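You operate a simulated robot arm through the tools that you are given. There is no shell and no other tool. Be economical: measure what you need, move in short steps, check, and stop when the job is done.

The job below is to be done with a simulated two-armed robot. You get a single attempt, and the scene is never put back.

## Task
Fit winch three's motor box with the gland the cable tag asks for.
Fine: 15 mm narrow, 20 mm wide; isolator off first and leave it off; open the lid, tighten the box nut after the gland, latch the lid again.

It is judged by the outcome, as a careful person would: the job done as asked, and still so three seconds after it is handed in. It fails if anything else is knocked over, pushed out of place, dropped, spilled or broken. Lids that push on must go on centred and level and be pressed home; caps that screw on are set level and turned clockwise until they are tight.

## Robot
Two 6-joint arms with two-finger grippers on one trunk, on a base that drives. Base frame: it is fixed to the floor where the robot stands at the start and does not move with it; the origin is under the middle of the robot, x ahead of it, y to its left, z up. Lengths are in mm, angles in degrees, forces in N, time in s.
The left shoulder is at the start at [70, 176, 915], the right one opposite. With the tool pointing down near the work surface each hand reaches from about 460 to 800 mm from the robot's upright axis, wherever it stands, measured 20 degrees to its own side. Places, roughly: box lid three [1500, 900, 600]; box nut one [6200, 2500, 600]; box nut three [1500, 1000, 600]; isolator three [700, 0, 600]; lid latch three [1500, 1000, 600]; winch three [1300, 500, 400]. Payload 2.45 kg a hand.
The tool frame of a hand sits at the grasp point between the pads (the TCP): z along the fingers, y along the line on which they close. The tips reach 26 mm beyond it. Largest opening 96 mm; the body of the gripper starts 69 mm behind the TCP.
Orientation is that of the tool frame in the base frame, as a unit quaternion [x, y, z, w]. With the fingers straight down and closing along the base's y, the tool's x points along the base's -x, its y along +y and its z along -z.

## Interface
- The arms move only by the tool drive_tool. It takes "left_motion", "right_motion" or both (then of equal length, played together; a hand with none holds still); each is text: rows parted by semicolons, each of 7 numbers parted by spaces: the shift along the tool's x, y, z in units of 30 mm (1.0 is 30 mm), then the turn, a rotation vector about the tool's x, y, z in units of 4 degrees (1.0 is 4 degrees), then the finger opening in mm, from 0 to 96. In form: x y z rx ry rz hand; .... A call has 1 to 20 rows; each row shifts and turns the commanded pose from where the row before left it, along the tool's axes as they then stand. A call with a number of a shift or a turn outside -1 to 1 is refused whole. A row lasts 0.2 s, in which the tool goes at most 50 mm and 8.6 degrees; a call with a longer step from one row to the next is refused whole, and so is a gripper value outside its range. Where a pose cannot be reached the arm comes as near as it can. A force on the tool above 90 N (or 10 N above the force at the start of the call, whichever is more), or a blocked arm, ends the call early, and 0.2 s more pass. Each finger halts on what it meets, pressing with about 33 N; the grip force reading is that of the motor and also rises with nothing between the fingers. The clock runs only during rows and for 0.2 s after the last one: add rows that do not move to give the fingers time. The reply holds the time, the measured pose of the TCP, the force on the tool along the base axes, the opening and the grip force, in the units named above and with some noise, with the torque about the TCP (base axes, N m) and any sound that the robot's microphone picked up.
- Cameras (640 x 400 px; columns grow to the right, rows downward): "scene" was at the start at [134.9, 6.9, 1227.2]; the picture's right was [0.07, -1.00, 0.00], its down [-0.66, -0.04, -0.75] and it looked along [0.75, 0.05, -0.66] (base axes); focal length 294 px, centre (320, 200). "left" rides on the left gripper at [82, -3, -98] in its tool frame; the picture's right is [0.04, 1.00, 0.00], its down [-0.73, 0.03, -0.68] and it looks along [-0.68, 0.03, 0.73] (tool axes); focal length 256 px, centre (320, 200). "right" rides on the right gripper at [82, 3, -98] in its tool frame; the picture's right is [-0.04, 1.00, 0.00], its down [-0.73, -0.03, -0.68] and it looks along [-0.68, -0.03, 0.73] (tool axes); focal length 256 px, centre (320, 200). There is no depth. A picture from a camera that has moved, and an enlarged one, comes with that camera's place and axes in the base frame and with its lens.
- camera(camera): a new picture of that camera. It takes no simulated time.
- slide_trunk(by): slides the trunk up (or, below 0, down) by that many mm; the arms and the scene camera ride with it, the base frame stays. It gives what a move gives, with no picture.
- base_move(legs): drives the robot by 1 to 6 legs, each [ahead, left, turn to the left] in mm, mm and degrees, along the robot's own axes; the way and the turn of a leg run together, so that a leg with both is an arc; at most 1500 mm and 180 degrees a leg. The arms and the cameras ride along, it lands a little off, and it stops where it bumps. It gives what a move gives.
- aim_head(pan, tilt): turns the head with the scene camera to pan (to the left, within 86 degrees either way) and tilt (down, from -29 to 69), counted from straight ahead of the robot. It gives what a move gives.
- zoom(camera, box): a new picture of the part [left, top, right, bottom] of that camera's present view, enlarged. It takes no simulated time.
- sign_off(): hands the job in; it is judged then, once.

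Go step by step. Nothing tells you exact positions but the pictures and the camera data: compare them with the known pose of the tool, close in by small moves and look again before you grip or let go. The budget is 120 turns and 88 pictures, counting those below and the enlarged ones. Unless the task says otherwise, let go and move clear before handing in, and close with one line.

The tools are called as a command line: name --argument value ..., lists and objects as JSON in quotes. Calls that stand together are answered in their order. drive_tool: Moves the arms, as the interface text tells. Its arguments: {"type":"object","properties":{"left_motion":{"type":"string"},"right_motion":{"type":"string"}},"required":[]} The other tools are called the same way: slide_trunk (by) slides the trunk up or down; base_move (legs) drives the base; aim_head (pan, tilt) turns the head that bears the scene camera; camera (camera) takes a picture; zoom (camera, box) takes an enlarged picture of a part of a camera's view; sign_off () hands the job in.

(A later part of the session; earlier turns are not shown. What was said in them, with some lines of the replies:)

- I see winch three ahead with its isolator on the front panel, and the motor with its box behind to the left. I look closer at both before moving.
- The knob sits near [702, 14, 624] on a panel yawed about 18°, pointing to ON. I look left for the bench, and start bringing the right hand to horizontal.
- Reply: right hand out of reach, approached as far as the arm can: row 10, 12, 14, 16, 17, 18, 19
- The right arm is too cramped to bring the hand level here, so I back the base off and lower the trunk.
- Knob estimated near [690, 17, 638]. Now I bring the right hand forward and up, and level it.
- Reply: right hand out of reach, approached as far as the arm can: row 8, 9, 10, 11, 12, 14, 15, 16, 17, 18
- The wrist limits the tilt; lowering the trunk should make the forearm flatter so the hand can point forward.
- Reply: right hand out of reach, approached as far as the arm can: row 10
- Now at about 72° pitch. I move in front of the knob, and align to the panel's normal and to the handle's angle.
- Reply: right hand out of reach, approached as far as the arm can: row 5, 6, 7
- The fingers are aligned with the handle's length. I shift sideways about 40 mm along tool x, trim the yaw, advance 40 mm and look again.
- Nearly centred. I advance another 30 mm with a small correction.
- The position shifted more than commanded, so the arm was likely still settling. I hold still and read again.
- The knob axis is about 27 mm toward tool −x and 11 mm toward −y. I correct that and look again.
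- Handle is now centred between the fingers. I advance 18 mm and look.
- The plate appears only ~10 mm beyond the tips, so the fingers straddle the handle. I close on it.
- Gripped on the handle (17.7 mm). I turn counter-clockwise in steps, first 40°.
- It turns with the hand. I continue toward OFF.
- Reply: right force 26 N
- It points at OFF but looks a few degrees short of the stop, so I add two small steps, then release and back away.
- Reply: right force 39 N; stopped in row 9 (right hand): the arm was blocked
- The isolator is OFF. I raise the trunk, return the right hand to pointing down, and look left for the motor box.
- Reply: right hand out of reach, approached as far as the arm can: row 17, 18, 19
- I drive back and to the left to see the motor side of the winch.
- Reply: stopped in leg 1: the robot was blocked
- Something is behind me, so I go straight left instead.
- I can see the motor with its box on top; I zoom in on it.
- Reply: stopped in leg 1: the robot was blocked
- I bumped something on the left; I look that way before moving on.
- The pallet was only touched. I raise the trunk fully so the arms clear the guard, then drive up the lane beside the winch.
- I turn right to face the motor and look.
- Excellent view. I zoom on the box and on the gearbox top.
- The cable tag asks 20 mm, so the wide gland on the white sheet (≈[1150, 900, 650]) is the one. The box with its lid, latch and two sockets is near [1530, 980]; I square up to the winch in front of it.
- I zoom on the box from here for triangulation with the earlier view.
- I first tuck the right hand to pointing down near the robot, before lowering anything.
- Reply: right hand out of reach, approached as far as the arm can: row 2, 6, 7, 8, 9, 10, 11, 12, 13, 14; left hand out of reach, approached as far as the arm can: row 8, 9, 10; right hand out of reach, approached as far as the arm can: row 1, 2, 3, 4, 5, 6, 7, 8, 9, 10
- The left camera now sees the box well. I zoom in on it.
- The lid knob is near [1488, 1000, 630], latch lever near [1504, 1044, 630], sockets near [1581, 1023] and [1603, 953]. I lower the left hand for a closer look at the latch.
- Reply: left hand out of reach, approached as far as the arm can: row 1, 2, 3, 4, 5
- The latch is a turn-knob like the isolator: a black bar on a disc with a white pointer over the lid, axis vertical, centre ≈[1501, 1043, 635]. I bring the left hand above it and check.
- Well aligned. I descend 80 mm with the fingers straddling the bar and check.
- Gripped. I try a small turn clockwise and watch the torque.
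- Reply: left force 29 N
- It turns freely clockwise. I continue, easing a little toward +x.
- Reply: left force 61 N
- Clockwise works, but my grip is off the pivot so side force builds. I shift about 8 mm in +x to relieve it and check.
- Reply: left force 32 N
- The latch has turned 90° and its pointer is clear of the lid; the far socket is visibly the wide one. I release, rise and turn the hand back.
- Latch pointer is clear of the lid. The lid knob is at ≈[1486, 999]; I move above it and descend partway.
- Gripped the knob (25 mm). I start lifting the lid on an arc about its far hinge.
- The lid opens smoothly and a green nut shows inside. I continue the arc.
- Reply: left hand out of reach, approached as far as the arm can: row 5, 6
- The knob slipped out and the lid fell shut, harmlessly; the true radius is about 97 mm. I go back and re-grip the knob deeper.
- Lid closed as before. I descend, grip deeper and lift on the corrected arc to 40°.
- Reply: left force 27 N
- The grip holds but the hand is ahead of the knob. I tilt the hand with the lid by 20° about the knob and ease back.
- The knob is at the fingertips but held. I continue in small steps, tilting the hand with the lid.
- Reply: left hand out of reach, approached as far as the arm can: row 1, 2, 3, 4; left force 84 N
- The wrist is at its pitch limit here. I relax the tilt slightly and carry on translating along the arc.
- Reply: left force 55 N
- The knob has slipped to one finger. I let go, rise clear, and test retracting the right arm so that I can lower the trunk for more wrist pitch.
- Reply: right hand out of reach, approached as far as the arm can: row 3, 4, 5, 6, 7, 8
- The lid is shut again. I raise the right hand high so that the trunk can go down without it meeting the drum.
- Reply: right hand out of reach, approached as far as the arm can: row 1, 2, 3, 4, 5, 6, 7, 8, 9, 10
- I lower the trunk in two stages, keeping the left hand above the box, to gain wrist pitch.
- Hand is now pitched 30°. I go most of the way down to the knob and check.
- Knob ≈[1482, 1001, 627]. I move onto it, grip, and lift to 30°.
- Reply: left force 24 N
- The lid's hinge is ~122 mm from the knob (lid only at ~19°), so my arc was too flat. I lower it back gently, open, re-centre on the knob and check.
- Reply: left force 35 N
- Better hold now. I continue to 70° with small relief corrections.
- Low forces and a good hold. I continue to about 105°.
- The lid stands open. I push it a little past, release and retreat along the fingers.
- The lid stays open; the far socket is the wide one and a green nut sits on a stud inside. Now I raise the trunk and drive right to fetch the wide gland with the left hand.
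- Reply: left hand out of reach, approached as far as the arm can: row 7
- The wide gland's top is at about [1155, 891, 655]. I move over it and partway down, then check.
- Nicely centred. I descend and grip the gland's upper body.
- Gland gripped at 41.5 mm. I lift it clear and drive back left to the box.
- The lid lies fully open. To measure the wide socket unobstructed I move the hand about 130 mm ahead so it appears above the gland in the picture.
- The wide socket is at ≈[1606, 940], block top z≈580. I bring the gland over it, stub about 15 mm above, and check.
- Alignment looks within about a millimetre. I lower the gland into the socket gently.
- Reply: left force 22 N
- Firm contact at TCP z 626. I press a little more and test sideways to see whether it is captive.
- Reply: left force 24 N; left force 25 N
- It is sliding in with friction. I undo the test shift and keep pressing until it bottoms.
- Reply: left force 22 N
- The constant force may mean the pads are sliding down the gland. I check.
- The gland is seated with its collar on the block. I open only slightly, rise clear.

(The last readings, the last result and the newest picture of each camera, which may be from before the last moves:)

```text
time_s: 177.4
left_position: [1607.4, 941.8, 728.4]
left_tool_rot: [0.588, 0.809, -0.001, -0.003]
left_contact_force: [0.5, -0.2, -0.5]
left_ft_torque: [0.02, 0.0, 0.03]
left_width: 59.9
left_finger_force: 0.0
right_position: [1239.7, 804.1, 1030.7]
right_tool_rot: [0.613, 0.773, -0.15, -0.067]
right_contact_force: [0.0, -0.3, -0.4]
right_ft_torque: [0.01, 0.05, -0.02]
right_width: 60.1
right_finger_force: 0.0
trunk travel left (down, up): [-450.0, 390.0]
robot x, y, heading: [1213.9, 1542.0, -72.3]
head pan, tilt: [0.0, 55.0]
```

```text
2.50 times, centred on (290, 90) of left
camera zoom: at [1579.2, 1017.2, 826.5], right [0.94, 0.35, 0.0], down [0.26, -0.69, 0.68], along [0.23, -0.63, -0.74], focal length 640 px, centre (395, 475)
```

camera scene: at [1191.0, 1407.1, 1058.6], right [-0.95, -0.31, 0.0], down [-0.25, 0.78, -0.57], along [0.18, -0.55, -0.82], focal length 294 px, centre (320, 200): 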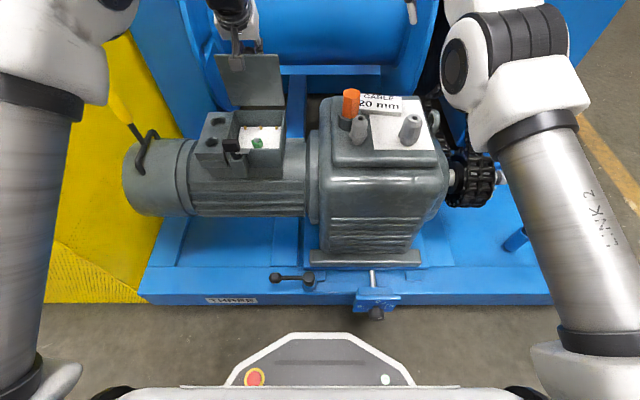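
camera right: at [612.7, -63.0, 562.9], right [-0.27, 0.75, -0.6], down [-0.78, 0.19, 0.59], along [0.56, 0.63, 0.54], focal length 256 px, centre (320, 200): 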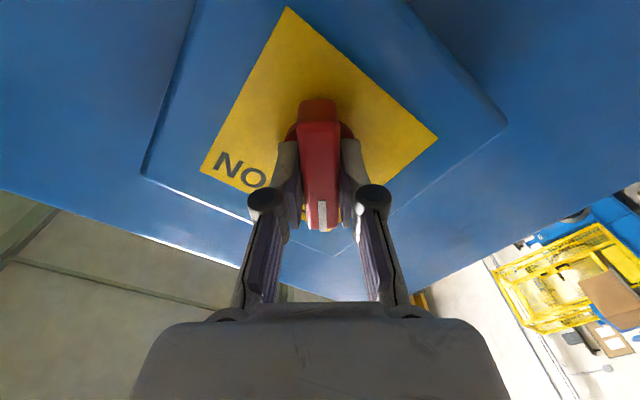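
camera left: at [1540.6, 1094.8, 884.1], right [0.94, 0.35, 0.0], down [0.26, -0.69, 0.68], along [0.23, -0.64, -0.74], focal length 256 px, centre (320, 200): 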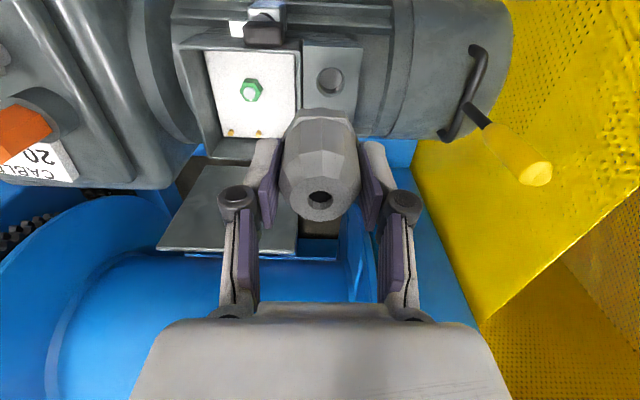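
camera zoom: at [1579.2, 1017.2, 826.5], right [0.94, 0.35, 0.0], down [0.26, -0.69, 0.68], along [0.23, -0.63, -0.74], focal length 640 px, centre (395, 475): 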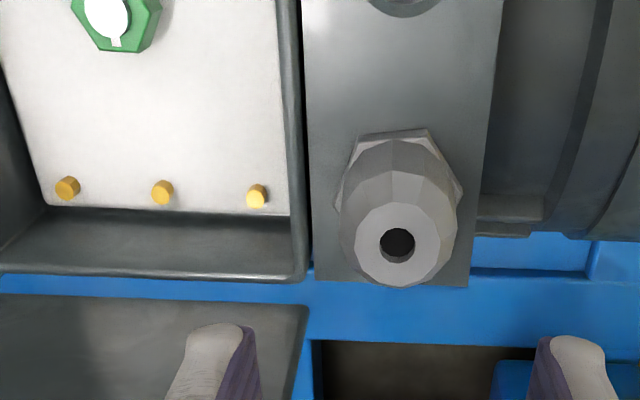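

The gland stands seated and level in the wide socket. Now the nut, at ≈[1499, 954, 556]: I shift the base right, place the hand above the nut, and pre-rotate to its flats.

base_move --legs '[[0, -100, 0]]'

drive_tool --left_motion "0.75 0 0 0 0 0 60;0.75 0 0 0 0 0 60;0 0 0 0 0 -1 60;0 0 0 0 0 -1 60;0 0 0 0 0 -1 60;0 0 0 0 0 -1 60;0 0 0 0 0 -1 60;0 0 0 0 0 -1 60;0 0 0 0 0 -1 60;0 0 0 0 0 -0.5 60;0 0 0.7 0 0 0 60;0 0 0.7 0 0 0 60;0 0 0.7 0 0 0 60;0 0 0 0 0 0 60"

camera --camera "left"

```text
time_s: 178.5
left_position: [1510.5, 910.6, 727.4]
left_tool_rot: [0.588, 0.809, 0.0, -0.002]
left_contact_force: [0.2, 0.6, 0.5]
left_ft_torque: [0.01, -0.02, 0.01]
left_width: 59.9
left_finger_force: 0.1
right_position: [1142.9, 773.2, 1030.6]
right_tool_rot: [0.613, 0.773, -0.149, -0.068]
right_contact_force: [0.0, 0.2, -0.1]
right_ft_torque: [0.02, -0.04, -0.04]
right_width: 60.1
right_finger_force: 0.0
trunk travel left (down, up): [-450.0, 390.0]
robot x, y, heading: [1117.6, 1508.9, -72.1]
head pan, tilt: [0.0, 55.0]
```

```text
time_s: 181.5
left_position: [1497.3, 954.6, 665.1]
left_tool_rot: [0.359, 0.933, 0.0, -0.002]
left_contact_force: [0.9, -0.5, -0.2]
left_ft_torque: [0.03, 0.01, -0.03]
left_width: 59.8
left_finger_force: 0.1
right_position: [1143.2, 774.4, 1030.6]
right_tool_rot: [0.613, 0.773, -0.149, -0.068]
right_contact_force: [0.5, -0.3, 0.2]
right_ft_torque: [-0.02, -0.03, -0.04]
right_width: 60.0
right_finger_force: 0.1
trunk travel left (down, up): [-450.0, 390.0]
robot x, y, heading: [1121.8, 1510.1, -71.8]
head pan, tilt: [0.0, 55.0]
```

```text
8 pictures are left
camera left: at [1435.2, 1005.2, 764.0], right [0.64, 0.77, 0.0], down [0.57, -0.47, 0.68], along [0.52, -0.43, -0.74], focal length 256 px, centre (320, 200)
```

left: 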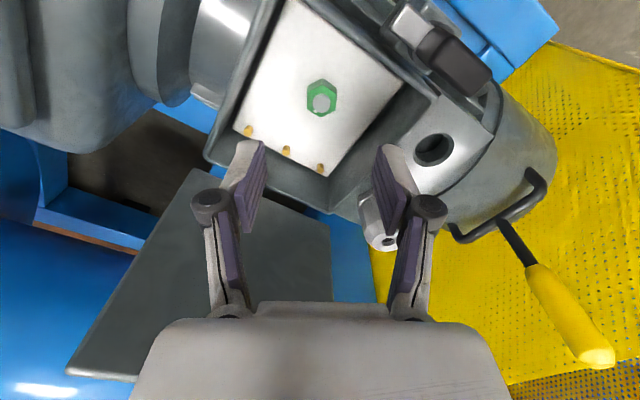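

The nut is centred and its flats line up with the pads. I descend and grip it.

drive_tool --left_motion "0 0 0.7 0 0 0 46;0 0 0.7 0 0 0 46;0 0 0.7 0 0 0 46;0 0 0.6 0 0 0 46;0 0 0.4 0 0 0 46;0 0 0 0 0 0 46;0 0 0 0 0 0 30;0 0 0 0 0 0 15;0 0 0 0 0 0 10"

```text
time_s: 183.5
left_position: [1497.9, 954.0, 571.3]
left_tool_rot: [0.357, 0.934, 0.0, -0.004]
left_contact_force: [7.1, 8.1, 0.6]
left_ft_torque: [0.44, 0.01, -0.04]
left_width: 23.5
left_finger_force: 44.4
right_position: [1144.2, 775.0, 1032.0]
right_tool_rot: [0.613, 0.773, -0.15, -0.068]
right_contact_force: [-0.5, 0.2, -1.0]
right_ft_torque: [0.02, 0.01, 0.03]
right_width: 59.9
right_finger_force: 0.1
trunk travel left (down, up): [-450.0, 390.0]
robot x, y, heading: [1116.8, 1506.6, -72.1]
head pan, tilt: [0.0, 55.0]
```

Gripped at 23.5 mm across flats. I turn clockwise 60°, watching the torque.

drive_tool --left_motion "0 0 0 0 0 1 10;0 0 0 0 0 1 10;0 0 0 0 0 1 10;0 0 0 0 0 1 10;0 0 0 0 0 1 10;0 0 0 0 0 1 10;0 0 0 0 0 1 10;0 0 0 0 0 0 10"

drive_tool --left_motion "0 0 0 0 0 1 10;0 0 0 0 0 1 10;0 0 0 0 0 1 10;0 0 0 0 0 1 10;0 0 0 0 0 1 10;0 0 0 0 0 1 10;0 0 0 0 0 1 10;0 0 0 0 0 1 10;0 0 0 0 0 0 10"

```text
time_s: 185.3
left_position: [1497.9, 954.9, 572.3]
left_tool_rot: [0.573, 0.819, -0.001, -0.003]
left_contact_force: [13.6, 12.7, -5.9]
left_ft_torque: [0.86, -0.14, -0.02]
left_width: 23.6
left_finger_force: 44.6
right_position: [1145.5, 774.5, 1030.5]
right_tool_rot: [0.614, 0.772, -0.149, -0.068]
right_contact_force: [-0.5, -0.4, -0.2]
right_ft_torque: [0.0, -0.01, -0.02]
right_width: 60.0
right_finger_force: 0.1
trunk travel left (down, up): [-450.0, 390.0]
robot x, y, heading: [1117.8, 1510.9, -72.0]
head pan, tilt: [0.0, 55.0]
```

```text
time_s: 187.3
left_position: [1498.1, 954.6, 570.7]
left_tool_rot: [0.777, 0.63, -0.002, -0.002]
left_contact_force: [16.6, 20.5, -7.9]
left_ft_torque: [1.04, -0.53, -0.01]
left_width: 23.6
left_finger_force: 45.0
right_position: [1145.8, 775.0, 1032.3]
right_tool_rot: [0.613, 0.772, -0.151, -0.068]
right_contact_force: [-0.2, 0.1, 0.1]
right_ft_torque: [0.0, 0.0, 0.01]
right_width: 59.8
right_finger_force: 0.0
trunk travel left (down, up): [-450.0, 390.0]
robot x, y, heading: [1121.8, 1512.2, -72.4]
head pan, tilt: [0.0, 55.0]
```

No tightening torque yet; another 60°.

drive_tool --left_motion "0 0 0 0 0 1 10;0 0 0 0 0 1 10;0 0 0 0 0 1 10;0 0 0 0 0 1 10;0 0 0 0 0 1 10;0 0 0 0 0 1 10;0 0 0 0 0 1 10;0 0 0 0 0 0 10"

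drive_tool --left_motion "0 0 0 0 0 1 10;0 0 0 0 0 1 10;0 0 0 0 0 1 10;0 0 0 0 0 1 10;0 0 0 0 0 1 10;0 0 0 0 0 1 10;0 0 0 0 0 1 10;0 0 0 0 0 1 10;0 0 0 0 0 0 10"

camera --camera "left"

```text
time_s: 189.1
left_position: [1499.0, 954.9, 572.1]
left_tool_rot: [0.906, 0.422, -0.003, -0.002]
left_contact_force: [14.5, 21.2, -12.4]
left_ft_torque: [0.62, -0.5, 0.03]
left_width: 23.6
left_finger_force: 44.9
right_position: [1145.6, 774.4, 1031.9]
right_tool_rot: [0.613, 0.772, -0.151, -0.069]
right_contact_force: [0.3, 0.1, -0.7]
right_ft_torque: [0.01, 0.01, 0.0]
right_width: 60.1
right_finger_force: 0.0
trunk travel left (down, up): [-450.0, 390.0]
robot x, y, heading: [1117.3, 1510.3, -72.2]
head pan, tilt: [0.0, 55.0]
```

```text
time_s: 191.1
left_position: [1496.6, 954.1, 570.9]
left_tool_rot: [0.988, 0.156, -0.004, -0.002]
left_contact_force: [11.6, 24.0, -16.9]
left_ft_torque: [0.64, -0.74, 0.01]
left_width: 23.7
left_finger_force: 45.2
right_position: [1146.4, 773.7, 1031.1]
right_tool_rot: [0.613, 0.773, -0.15, -0.068]
right_contact_force: [0.6, 0.3, -0.4]
right_ft_torque: [0.0, -0.04, 0.02]
right_width: 59.8
right_finger_force: 0.0
trunk travel left (down, up): [-450.0, 390.0]
robot x, y, heading: [1118.8, 1510.8, -72.2]
head pan, tilt: [0.0, 55.0]
```

```text
7 pictures are left
camera left: at [1575.2, 982.0, 668.9], right [0.35, -0.94, -0.01], down [-0.68, -0.26, 0.68], along [-0.64, -0.23, -0.73], focal length 256 px, centre (320, 200)
```

left: 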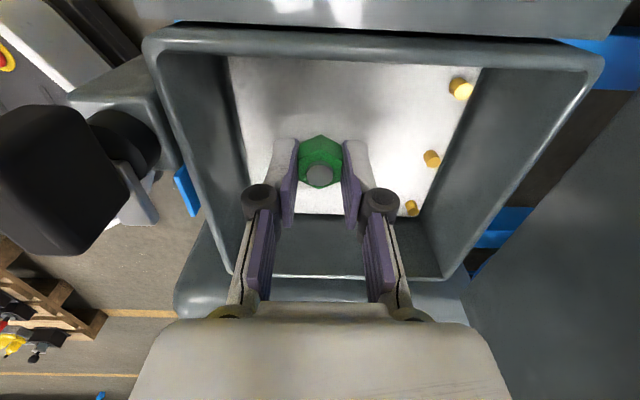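

Still turning freely with the nut drawing down. I release, rise, wind the hand back 120° and re-grip.

drive_tool --left_motion "0 0 0 0 0 0 30;0 0 0 0 0 0 44;0 0 -0.6 0 0 0 46;0 0 -0.6 0 0 0 46;0 0 0 0 0 -1 46;0 0 0 0 0 -1 46;0 0 0 0 0 -1 46;0 0 0 0 0 -1 46;0 0 0 0 0 -1 46;0 0 0 0 0 -1 46;0 0 0 0 0 -1 46;0 0 0 0 0 -1 46;0 0 0 0 0 -1 46;0 0 0 0 0 -1 46;0 0 0 0 0 -1 46;0 0 0 0 0 -1 46;0 0 0 0 0 -1 46;0 0 0 0 0 -1 46;0 0 0 0 0 -1 46"

drive_tool --left_motion "0 0 0 0 0 -1 46;0 0 0 0 0 -1 46;0 0 0 0 0 -1 46;0 0 0 0 0 -1 46;0 0 0 0 0 -1 46;0 0 0 0 0 -1 46;0 0 0 0 0 -1 46;0 0 0 0 0 -1 46;0 0 0 0 0 -1 46;0 0 0 0 0 -1 46;0 0 0 0 0 -1 46;0 0 0 0 0 -1 46;0 0 0 0 0 -1 46;0 0 0 0 0 -1 46;0 0 0 0 0 -1 46;0 0 0 0 0 0 46"

drive_tool --left_motion "0 0 0.6 0 0 0 46;0 0 0.62 0 0 0 46;0 0 0 0 0 0 46;0 0 0 0 0 0 30;0 0 0 0 0 0 15;0 0 0 0 0 0 10;0 0 0 0 0 0 10"

```text
time_s: 195.1
left_position: [1496.3, 952.4, 606.9]
left_tool_rot: [0.777, 0.63, -0.003, -0.002]
left_contact_force: [0.2, 0.7, -0.4]
left_ft_torque: [0.0, 0.0, 0.01]
left_width: 46.0
left_finger_force: 0.0
right_position: [1143.5, 774.3, 1031.1]
right_tool_rot: [0.613, 0.773, -0.148, -0.067]
right_contact_force: [0.5, -0.5, -0.7]
right_ft_torque: [-0.01, -0.04, 0.02]
right_width: 60.0
right_finger_force: 0.1
trunk travel left (down, up): [-450.0, 390.0]
robot x, y, heading: [1116.9, 1508.3, -72.1]
head pan, tilt: [0.0, 55.0]
```

```text
time_s: 198.5
left_position: [1496.7, 953.1, 609.5]
left_tool_rot: [0.358, 0.934, 0.0, -0.002]
left_contact_force: [-0.2, 0.2, -0.9]
left_ft_torque: [0.02, 0.01, -0.01]
left_width: 45.8
left_finger_force: 0.0
right_position: [1144.1, 774.2, 1029.7]
right_tool_rot: [0.613, 0.773, -0.149, -0.067]
right_contact_force: [-0.3, -0.1, 0.4]
right_ft_torque: [0.01, 0.04, -0.05]
right_width: 59.9
right_finger_force: 0.1
trunk travel left (down, up): [-450.0, 390.0]
robot x, y, heading: [1121.4, 1512.3, -72.0]
head pan, tilt: [0.0, 55.0]
```

```text
time_s: 200.1
left_position: [1497.5, 954.7, 572.3]
left_tool_rot: [0.358, 0.934, 0.0, -0.002]
left_contact_force: [11.2, 10.3, 1.2]
left_ft_torque: [0.32, -0.23, -0.01]
left_width: 23.5
left_finger_force: 44.6
right_position: [1145.0, 774.9, 1031.2]
right_tool_rot: [0.613, 0.773, -0.15, -0.068]
right_contact_force: [-1.2, -0.3, 0.2]
right_ft_torque: [0.01, -0.01, 0.0]
right_width: 60.3
right_finger_force: 0.0
trunk travel left (down, up): [-450.0, 390.0]
robot x, y, heading: [1121.8, 1511.2, -72.0]
head pan, tilt: [0.0, 55.0]
```

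Re-gripped. Turning clockwise again in stages.

drive_tool --left_motion "0 0.03 0 0 0 1 8;0 0 0 0 0 1 8;0 0 0 0 0 1 8;0 0 0 0 0 1 8;0 0 0 0 0 1 8;0 0 0 0 0 1 8;0 0 0 0 0 1 8;0 0 0 0 0 1 8;0 0 0 0 0 1 8;0 0 0 0 0 1 8;0 0 0 0 0 0 8"

drive_tool --left_motion "0 0 0.02 0 0 1 8;0 0 0 0 0 1 8;0 0 0 0 0 1 8;0 0 0 0 0 1 8;0 0 0 0 0 1 8;0 0 0 0 0 1 8;0 0 0 0 0 1 8;0 0 0 0 0 1 8;0 0 0 0 0 1 8;0 0 0 0 0 1 8;0 0 0 0 0 0 8"

drive_tool --left_motion "0 0 0.02 0 0 1 8;0 0 0 0 0 1 8;0 0 0 0 0 1 8;0 0 0 0 0 1 8;0 0 0 0 0 1 8;0 0 0 0 0 1 8;0 0 0 0 0 1 8;0 0 0 0 0 1 8;0 0 0 0 0 1 8;0 0 0 0 0 1 8;0 0 0 0 0 0 8"

```text
time_s: 202.5
left_position: [1498.6, 954.1, 571.4]
left_tool_rot: [0.656, 0.755, -0.002, -0.002]
left_contact_force: [10.8, 4.4, 0.5]
left_ft_torque: [0.79, -0.21, 0.02]
left_width: 23.4
left_finger_force: 45.2
right_position: [1143.1, 775.0, 1030.9]
right_tool_rot: [0.613, 0.773, -0.15, -0.068]
right_contact_force: [-0.2, -1.1, 0.0]
right_ft_torque: [0.05, 0.01, 0.0]
right_width: 59.7
right_finger_force: 0.0
trunk travel left (down, up): [-450.0, 390.0]
robot x, y, heading: [1119.0, 1510.4, -72.0]
head pan, tilt: [0.0, 55.0]
```

```text
time_s: 204.9
left_position: [1498.5, 954.6, 570.4]
left_tool_rot: [0.874, 0.485, -0.002, -0.001]
left_contact_force: [11.0, -3.4, 2.5]
left_ft_torque: [-0.15, -0.19, 0.57]
left_width: 26.5
left_finger_force: 44.9
right_position: [1145.8, 774.5, 1031.2]
right_tool_rot: [0.613, 0.773, -0.149, -0.068]
right_contact_force: [-0.2, 0.6, 0.0]
right_ft_torque: [-0.02, 0.02, -0.02]
right_width: 59.8
right_finger_force: 0.1
trunk travel left (down, up): [-450.0, 390.0]
robot x, y, heading: [1116.7, 1509.1, -72.0]
head pan, tilt: [0.0, 55.0]
```

```text
time_s: 207.3
left_position: [1496.8, 955.6, 569.5]
left_tool_rot: [0.988, 0.156, -0.001, -0.001]
left_contact_force: [2.4, -4.4, 1.8]
left_ft_torque: [-0.1, -0.13, -0.02]
left_width: 23.6
left_finger_force: 45.4
right_position: [1142.3, 774.0, 1030.6]
right_tool_rot: [0.614, 0.773, -0.149, -0.067]
right_contact_force: [0.3, -0.4, 0.0]
right_ft_torque: [0.01, 0.0, -0.02]
right_width: 60.1
right_finger_force: 0.1
trunk travel left (down, up): [-450.0, 390.0]
robot x, y, heading: [1118.5, 1509.8, -72.3]
head pan, tilt: [0.0, 55.0]
```

The pads cammed over the hex with torque on it, so the nut is tight. I release, rise, and move over the open lid's free edge to cage it between the fingers for a gentle closing.

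drive_tool --left_motion "0 0 0 0 0 0 30;0 0 0 0 0 0 46;0 0 -0.5 0 0 0 46;0 0 -1 0 0 0 46;0 0 -1 0 0 0 60;0 0 -1 0 0 0 60;0 0 -1 0 0 0 64;0 0 -1 0 0 0 64;0 0 -1 0 0 0 64;0 0 -0.8 0 0 0 64;-0.4 0.77 0 0 0 0 64;-0.4 0.77 0 0 0 0 64;-0.37 0.77 0 0 0 0 64;0 0.77 0 0 0 0 64;0 0 0 0 0 0 64;0 0 0 0 0 0 64"

camera --camera "left"

```text
time_s: 210.7
left_position: [1492.5, 853.8, 787.3]
left_tool_rot: [0.988, 0.157, -0.002, -0.001]
left_contact_force: [-0.4, 0.5, -0.5]
left_ft_torque: [0.0, 0.01, 0.01]
left_width: 63.9
left_finger_force: 0.0
right_position: [1143.0, 774.0, 1029.6]
right_tool_rot: [0.613, 0.773, -0.15, -0.068]
right_contact_force: [-0.7, 0.7, 0.5]
right_ft_torque: [0.02, 0.02, 0.01]
right_width: 60.3
right_finger_force: 0.0
trunk travel left (down, up): [-450.0, 390.0]
robot x, y, heading: [1120.8, 1508.1, -72.2]
head pan, tilt: [0.0, 55.0]
```

```text
6 pictures are left
camera left: at [1570.9, 882.6, 886.3], right [0.35, -0.94, 0.0], down [-0.68, -0.26, 0.68], along [-0.64, -0.23, -0.73], focal length 256 px, centre (320, 200)
```

left: 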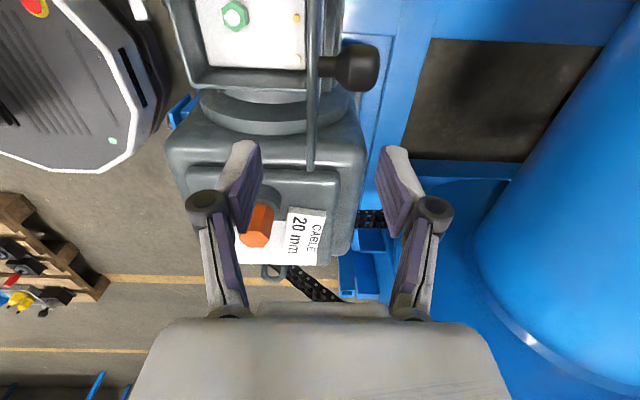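

The lid stands edge-on between the fingers with the knob clear. I lower over its edge and tip it past vertical.

drive_tool --left_motion "0 0 0 0 0 0 36;0 0 0.75 0 0 0 36;0 0 0.75 0 0 0 36;0 -0.36 0 0 0 0 36;0 -0.36 0 0 0 0 36;0 -0.36 0 0 0 0 36;0 -0.36 0 0 0 0 36;0 -0.35 0.12 0 0 0 36;0 -0.35 0.18 0 0 0 36;0 -0.34 0.18 0 0 0 36;0 0 0 0 0 0 36"

camera --camera "left"

```text
time_s: 213.1
left_position: [1470.6, 926.3, 728.6]
left_tool_rot: [0.988, 0.156, -0.002, -0.001]
left_contact_force: [0.1, 0.0, 0.1]
left_ft_torque: [-0.03, 0.0, 0.0]
left_width: 36.0
left_finger_force: 0.0
right_position: [1143.8, 773.0, 1031.1]
right_tool_rot: [0.613, 0.773, -0.149, -0.067]
right_contact_force: [1.0, -0.8, 1.4]
right_ft_torque: [0.04, 0.01, 0.04]
right_width: 59.9
right_finger_force: 0.0
trunk travel left (down, up): [-450.0, 390.0]
robot x, y, heading: [1115.0, 1511.7, -72.1]
head pan, tilt: [0.0, 55.0]
```

```text
5 pictures are left
camera left: at [1548.0, 953.7, 827.7], right [0.35, -0.94, 0.0], down [-0.69, -0.26, 0.68], along [-0.64, -0.23, -0.73], focal length 256 px, centre (320, 200)
```

left: 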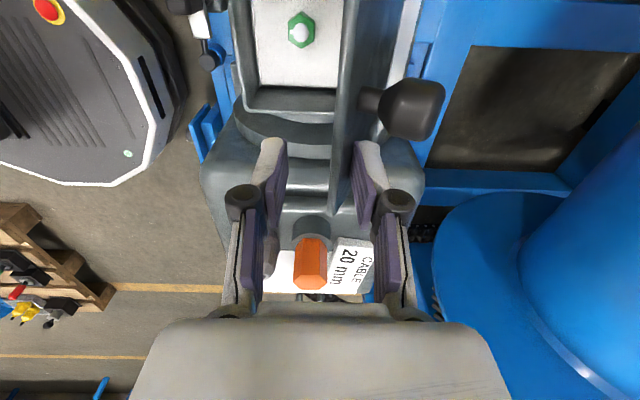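

The lid follows inside the cage. I continue down the arc.

drive_tool --left_motion "0 -0.33 0.25 0 0 0 36;0 -0.33 0.25 0 0 0 36;0 -0.33 0.27 0 0 0 36;0 -0.25 0.32 0 0 0 36;0 -0.25 0.32 0 0 0 36;0 -0.25 0.32 0 0 0 36;0 -0.173 0.373 0 0 0 36;0 -0.173 0.373 0 0 0 36;0 -0.12 0.3 0 0 0 36;0 0 0 0 0 0 36"

camera --camera "left"

```text
time_s: 215.3
left_position: [1450.3, 988.9, 646.3]
left_tool_rot: [0.988, 0.156, -0.001, -0.002]
left_contact_force: [0.5, -0.1, 0.4]
left_ft_torque: [0.0, -0.03, 0.02]
left_width: 35.8
left_finger_force: 0.0
right_position: [1144.9, 773.8, 1031.2]
right_tool_rot: [0.614, 0.772, -0.149, -0.068]
right_contact_force: [0.0, -0.2, -0.6]
right_ft_torque: [0.06, -0.01, 0.0]
right_width: 59.8
right_finger_force: 0.1
trunk travel left (down, up): [-450.0, 390.0]
robot x, y, heading: [1120.0, 1510.7, -72.0]
head pan, tilt: [0.0, 55.0]
```

```text
4 pictures are left
camera left: at [1527.2, 1017.2, 744.8], right [0.35, -0.94, 0.0], down [-0.69, -0.26, 0.68], along [-0.64, -0.23, -0.73], focal length 256 px, centre (320, 200)
```

left: 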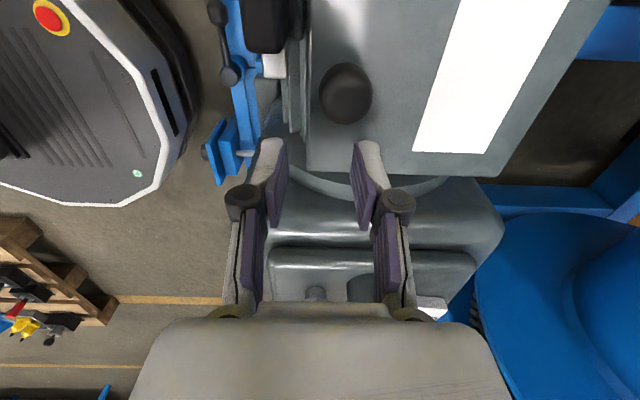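

The lid is shut. I go back to the latch lever where I left it and grip it.

drive_tool --left_motion "0 0 -1 0 0 0 46;0 0 -1 0 0 0 46;0.65 -0.21 0 0 0 0 46;0.65 -0.21 0 0 0 0 46;0.65 -0.21 0 0 0 0.25 46;0.66 -0.22 0 0 0 0.25 46;0 0 0 0 0 0 46;0 0 0 0 0 0 46"

camera --camera "left"

```text
time_s: 217.1
left_position: [1516.9, 1037.8, 705.4]
left_tool_rot: [0.99, 0.14, -0.002, -0.001]
left_contact_force: [-0.1, -0.6, -0.5]
left_ft_torque: [0.0, 0.02, 0.01]
left_width: 45.7
left_finger_force: 0.0
right_position: [1144.1, 773.4, 1031.4]
right_tool_rot: [0.613, 0.773, -0.15, -0.068]
right_contact_force: [0.0, -0.4, -0.1]
right_ft_torque: [0.01, 0.0, 0.03]
right_width: 60.3
right_finger_force: 0.1
trunk travel left (down, up): [-450.0, 390.0]
robot x, y, heading: [1121.3, 1508.4, -71.9]
head pan, tilt: [0.0, 55.0]
```

```text
3 pictures are left
camera left: at [1595.3, 1062.6, 804.4], right [0.31, -0.95, 0.0], down [-0.69, -0.23, 0.68], along [-0.65, -0.21, -0.73], focal length 256 px, centre (320, 200)
```

left: 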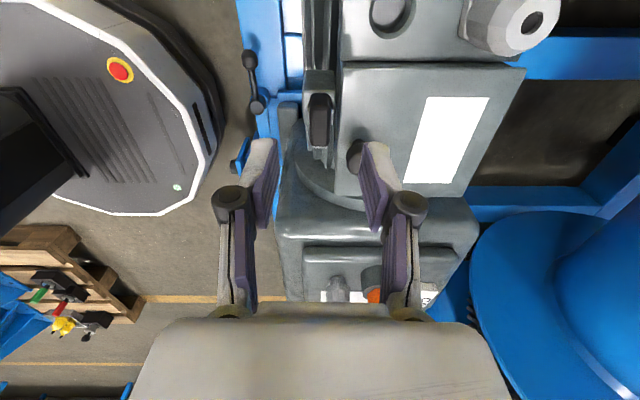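

Aligned over the lever. I lower, grip, and turn it back counter-clockwise.

drive_tool --left_motion "0 0 0 0 0 -0.9 36;0 0 0.8 0 0 0 36;0 0 0.8 0 0 0 36;0 0 0.83 0 0 0 36;0 0 0 0 0 0 36;0 0 0 0 0 0 20;0 0 0 0 0 0 8;0 0 0 0 0 0 8"

drive_tool --left_motion "0 -0.029 0 0 0 -1 8;0 -0.029 0 0 0 -1 8;0 -0.029 0 0 0 -1 8;0 -0.029 0 0 0 -1 8;0 -0.029 0 0 0 -1 8;0 -0.029 0 0 0 -1 8;0 -0.029 0 0 0 -1 8;0 -0.029 0 0 0 -1 8;0 0 0 0 0 0 8"

```text
time_s: 218.9
left_position: [1515.6, 1038.1, 633.8]
left_tool_rot: [0.985, 0.17, -0.002, 0.0]
left_contact_force: [3.2, -3.3, 1.6]
left_ft_torque: [-0.16, 0.03, -0.01]
left_width: 15.8
left_finger_force: 41.6
right_position: [1142.8, 774.2, 1030.5]
right_tool_rot: [0.613, 0.773, -0.149, -0.068]
right_contact_force: [0.5, 0.6, -0.5]
right_ft_torque: [0.04, 0.02, 0.01]
right_width: 59.9
right_finger_force: 0.1
trunk travel left (down, up): [-450.0, 390.0]
robot x, y, heading: [1117.3, 1509.9, -72.2]
head pan, tilt: [0.0, 55.0]
```

```text
time_s: 220.9
left_position: [1512.5, 1043.9, 634.4]
left_tool_rot: [0.9, 0.436, -0.002, -0.001]
left_contact_force: [-6.0, -6.6, 2.7]
left_ft_torque: [-0.96, 0.69, -0.02]
left_width: 16.0
left_finger_force: 41.6
right_position: [1142.5, 773.3, 1031.1]
right_tool_rot: [0.613, 0.773, -0.149, -0.068]
right_contact_force: [0.3, -0.5, 0.6]
right_ft_torque: [0.01, -0.03, -0.02]
right_width: 60.0
right_finger_force: 0.2
trunk travel left (down, up): [-450.0, 390.0]
robot x, y, heading: [1116.9, 1510.5, -71.8]
head pan, tilt: [0.0, 55.0]
```

It turns easily. I finish the rest of the turn.

drive_tool --left_motion "0 -0.029 0 0 0 -1 8;0 -0.029 0 0 0 -1 8;0 -0.029 0 0 0 -1 8;0 -0.029 0 0 0 -1 8;0 -0.029 0 0 0 -1 8;0 -0.029 0 0 0 -1 8;0 -0.029 0 0 0 -1 8;0 0 0 0 0 0 8"

drive_tool --left_motion "0 -0.029 0 0 0 -1 8;0 -0.029 0 0 0 -1 8;0 -0.029 0 0 0 -1 8;0 -0.029 0 0 0 -1 8;0 -0.029 0 0 0 -1 8;0 -0.029 0 0 0 -1 8;0 -0.029 0 0 0 -1 8;0 0 0 0 0 0 8"

```text
time_s: 222.7
left_position: [1506.2, 1046.1, 633.2]
left_tool_rot: [0.768, 0.64, -0.001, -0.001]
left_contact_force: [-8.0, -7.3, 1.6]
left_ft_torque: [-0.99, 0.34, -0.08]
left_width: 15.7
left_finger_force: 41.6
right_position: [1144.1, 773.4, 1030.7]
right_tool_rot: [0.613, 0.773, -0.149, -0.067]
right_contact_force: [-0.7, -0.3, 0.8]
right_ft_torque: [0.01, 0.0, 0.01]
right_width: 59.8
right_finger_force: 0.1
trunk travel left (down, up): [-450.0, 390.0]
robot x, y, heading: [1121.7, 1514.1, -72.1]
head pan, tilt: [0.0, 55.0]
```

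```text
time_s: 224.5
left_position: [1500.2, 1046.4, 633.5]
left_tool_rot: [0.59, 0.807, -0.001, -0.002]
left_contact_force: [-6.7, -9.9, 2.4]
left_ft_torque: [-0.76, -0.03, -0.1]
left_width: 15.8
left_finger_force: 42.0
right_position: [1142.7, 773.7, 1030.5]
right_tool_rot: [0.613, 0.773, -0.149, -0.068]
right_contact_force: [-0.8, 0.3, 0.6]
right_ft_torque: [0.01, 0.01, 0.01]
right_width: 60.0
right_finger_force: 0.1
trunk travel left (down, up): [-450.0, 390.0]
robot x, y, heading: [1121.1, 1509.9, -72.2]
head pan, tilt: [0.0, 55.0]
```

The lever is back at its original angle. One small extra nudge to the stop, then release, rise and look.

drive_tool --left_motion "0 0 0 0 0 -0.6 8;0 0 0 0 0 0 8;0 0 0 0 0 0 25;0 0 0 0 0 0 44;0 0 -0.6 0 0 0 46;0 0 -0.8 0 0 0 50;0 0 -0.8 0 0 0 50;0 0 -0.8 0 0 0 50;0 0 -0.8 0 0 0 50;0 0 -0.8 0 0 0 50;0 0 0 0 0 0 50"

camera --camera "left"

```text
time_s: 226.9
left_position: [1501.4, 1045.9, 769.5]
left_tool_rot: [0.574, 0.819, 0.0, -0.002]
left_contact_force: [0.3, -0.5, 0.1]
left_ft_torque: [0.03, 0.0, 0.05]
left_width: 50.2
left_finger_force: 0.1
right_position: [1144.3, 773.9, 1030.0]
right_tool_rot: [0.613, 0.773, -0.149, -0.067]
right_contact_force: [-0.6, -0.9, -0.7]
right_ft_torque: [0.01, 0.0, 0.01]
right_width: 60.1
right_finger_force: 0.1
trunk travel left (down, up): [-450.0, 390.0]
robot x, y, heading: [1121.9, 1509.2, -72.1]
head pan, tilt: [0.0, 55.0]
```

```text
2 pictures are left
camera left: at [1471.6, 1120.1, 869.9], right [0.93, 0.38, 0.0], down [0.28, -0.68, 0.68], along [0.25, -0.63, -0.74], focal length 256 px, centre (320, 200)
```

left: 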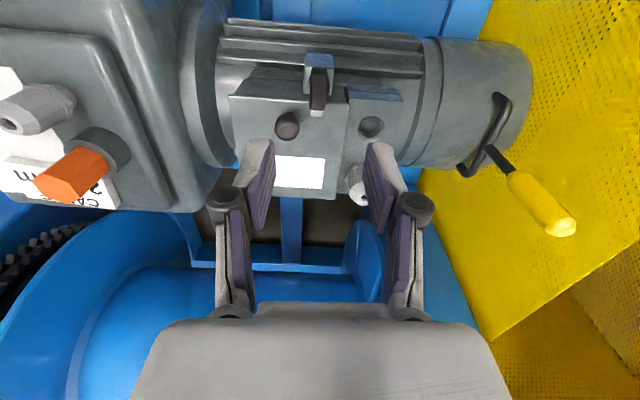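

Lid shut, latch across it, gland in its socket. I raise the hand clear and take a last look.

drive_tool --left_motion "0.3 0 -0.8 0 0 0 50;0.3 0 -0.8 0 0 0 50;0 0 -0.8 0 0 0 50;0 0 -0.8 0 0 0 50;0 0 0 0 0 0 50"

zoom --camera "scene" --box '[170, 60, 430, 230]'

```text
time_s: 228.1
left_position: [1494.9, 1062.9, 866.9]
left_tool_rot: [0.574, 0.819, 0.0, -0.002]
left_contact_force: [-0.7, 0.7, -0.1]
left_ft_torque: [0.01, 0.02, -0.02]
left_width: 50.2
left_finger_force: 0.1
right_position: [1143.5, 773.5, 1030.6]
right_tool_rot: [0.613, 0.773, -0.148, -0.067]
right_contact_force: [-0.2, 0.6, 0.1]
right_ft_torque: [0.0, 0.02, 0.0]
right_width: 60.0
right_finger_force: 0.0
trunk travel left (down, up): [-450.0, 390.0]
robot x, y, heading: [1119.0, 1506.1, -72.0]
head pan, tilt: [0.0, 55.0]
```

```text
2.35 times, centred on (300, 145) of scene
camera zoom: at [1158.0, 1394.3, 1258.4], right [-0.95, -0.31, 0.0], down [-0.25, 0.78, -0.57], along [0.18, -0.55, -0.82], focal length 692 px, centre (367, 329)
```

zoom: 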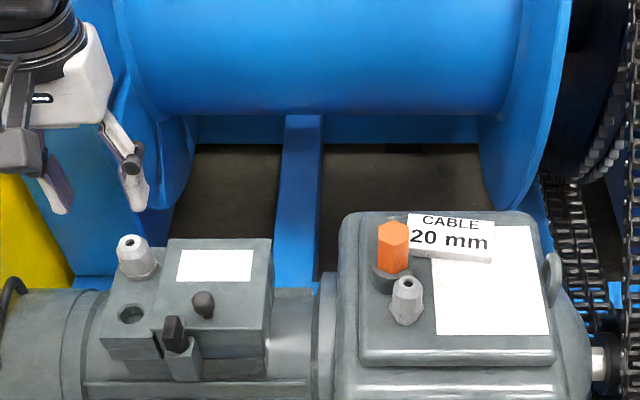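

Everything is as asked: the wide gland is fitted, the lid is shut and latched, the narrow gland and the tag are untouched, and the isolator is off.

sign_off

```text
The job is handed in.
```

Winch three's motor box now has the wide gland, because its cable tag reads 20 mm. The isolator was turned off first and left off, the box nut was turned clockwise until it was tight, and the lid is closed and latched. While I was opening the lid, my grip slipped and it fell shut, with no damage that I could see. The robot also bumped a pallet lightly while driving, and I saw nothing out of place there.
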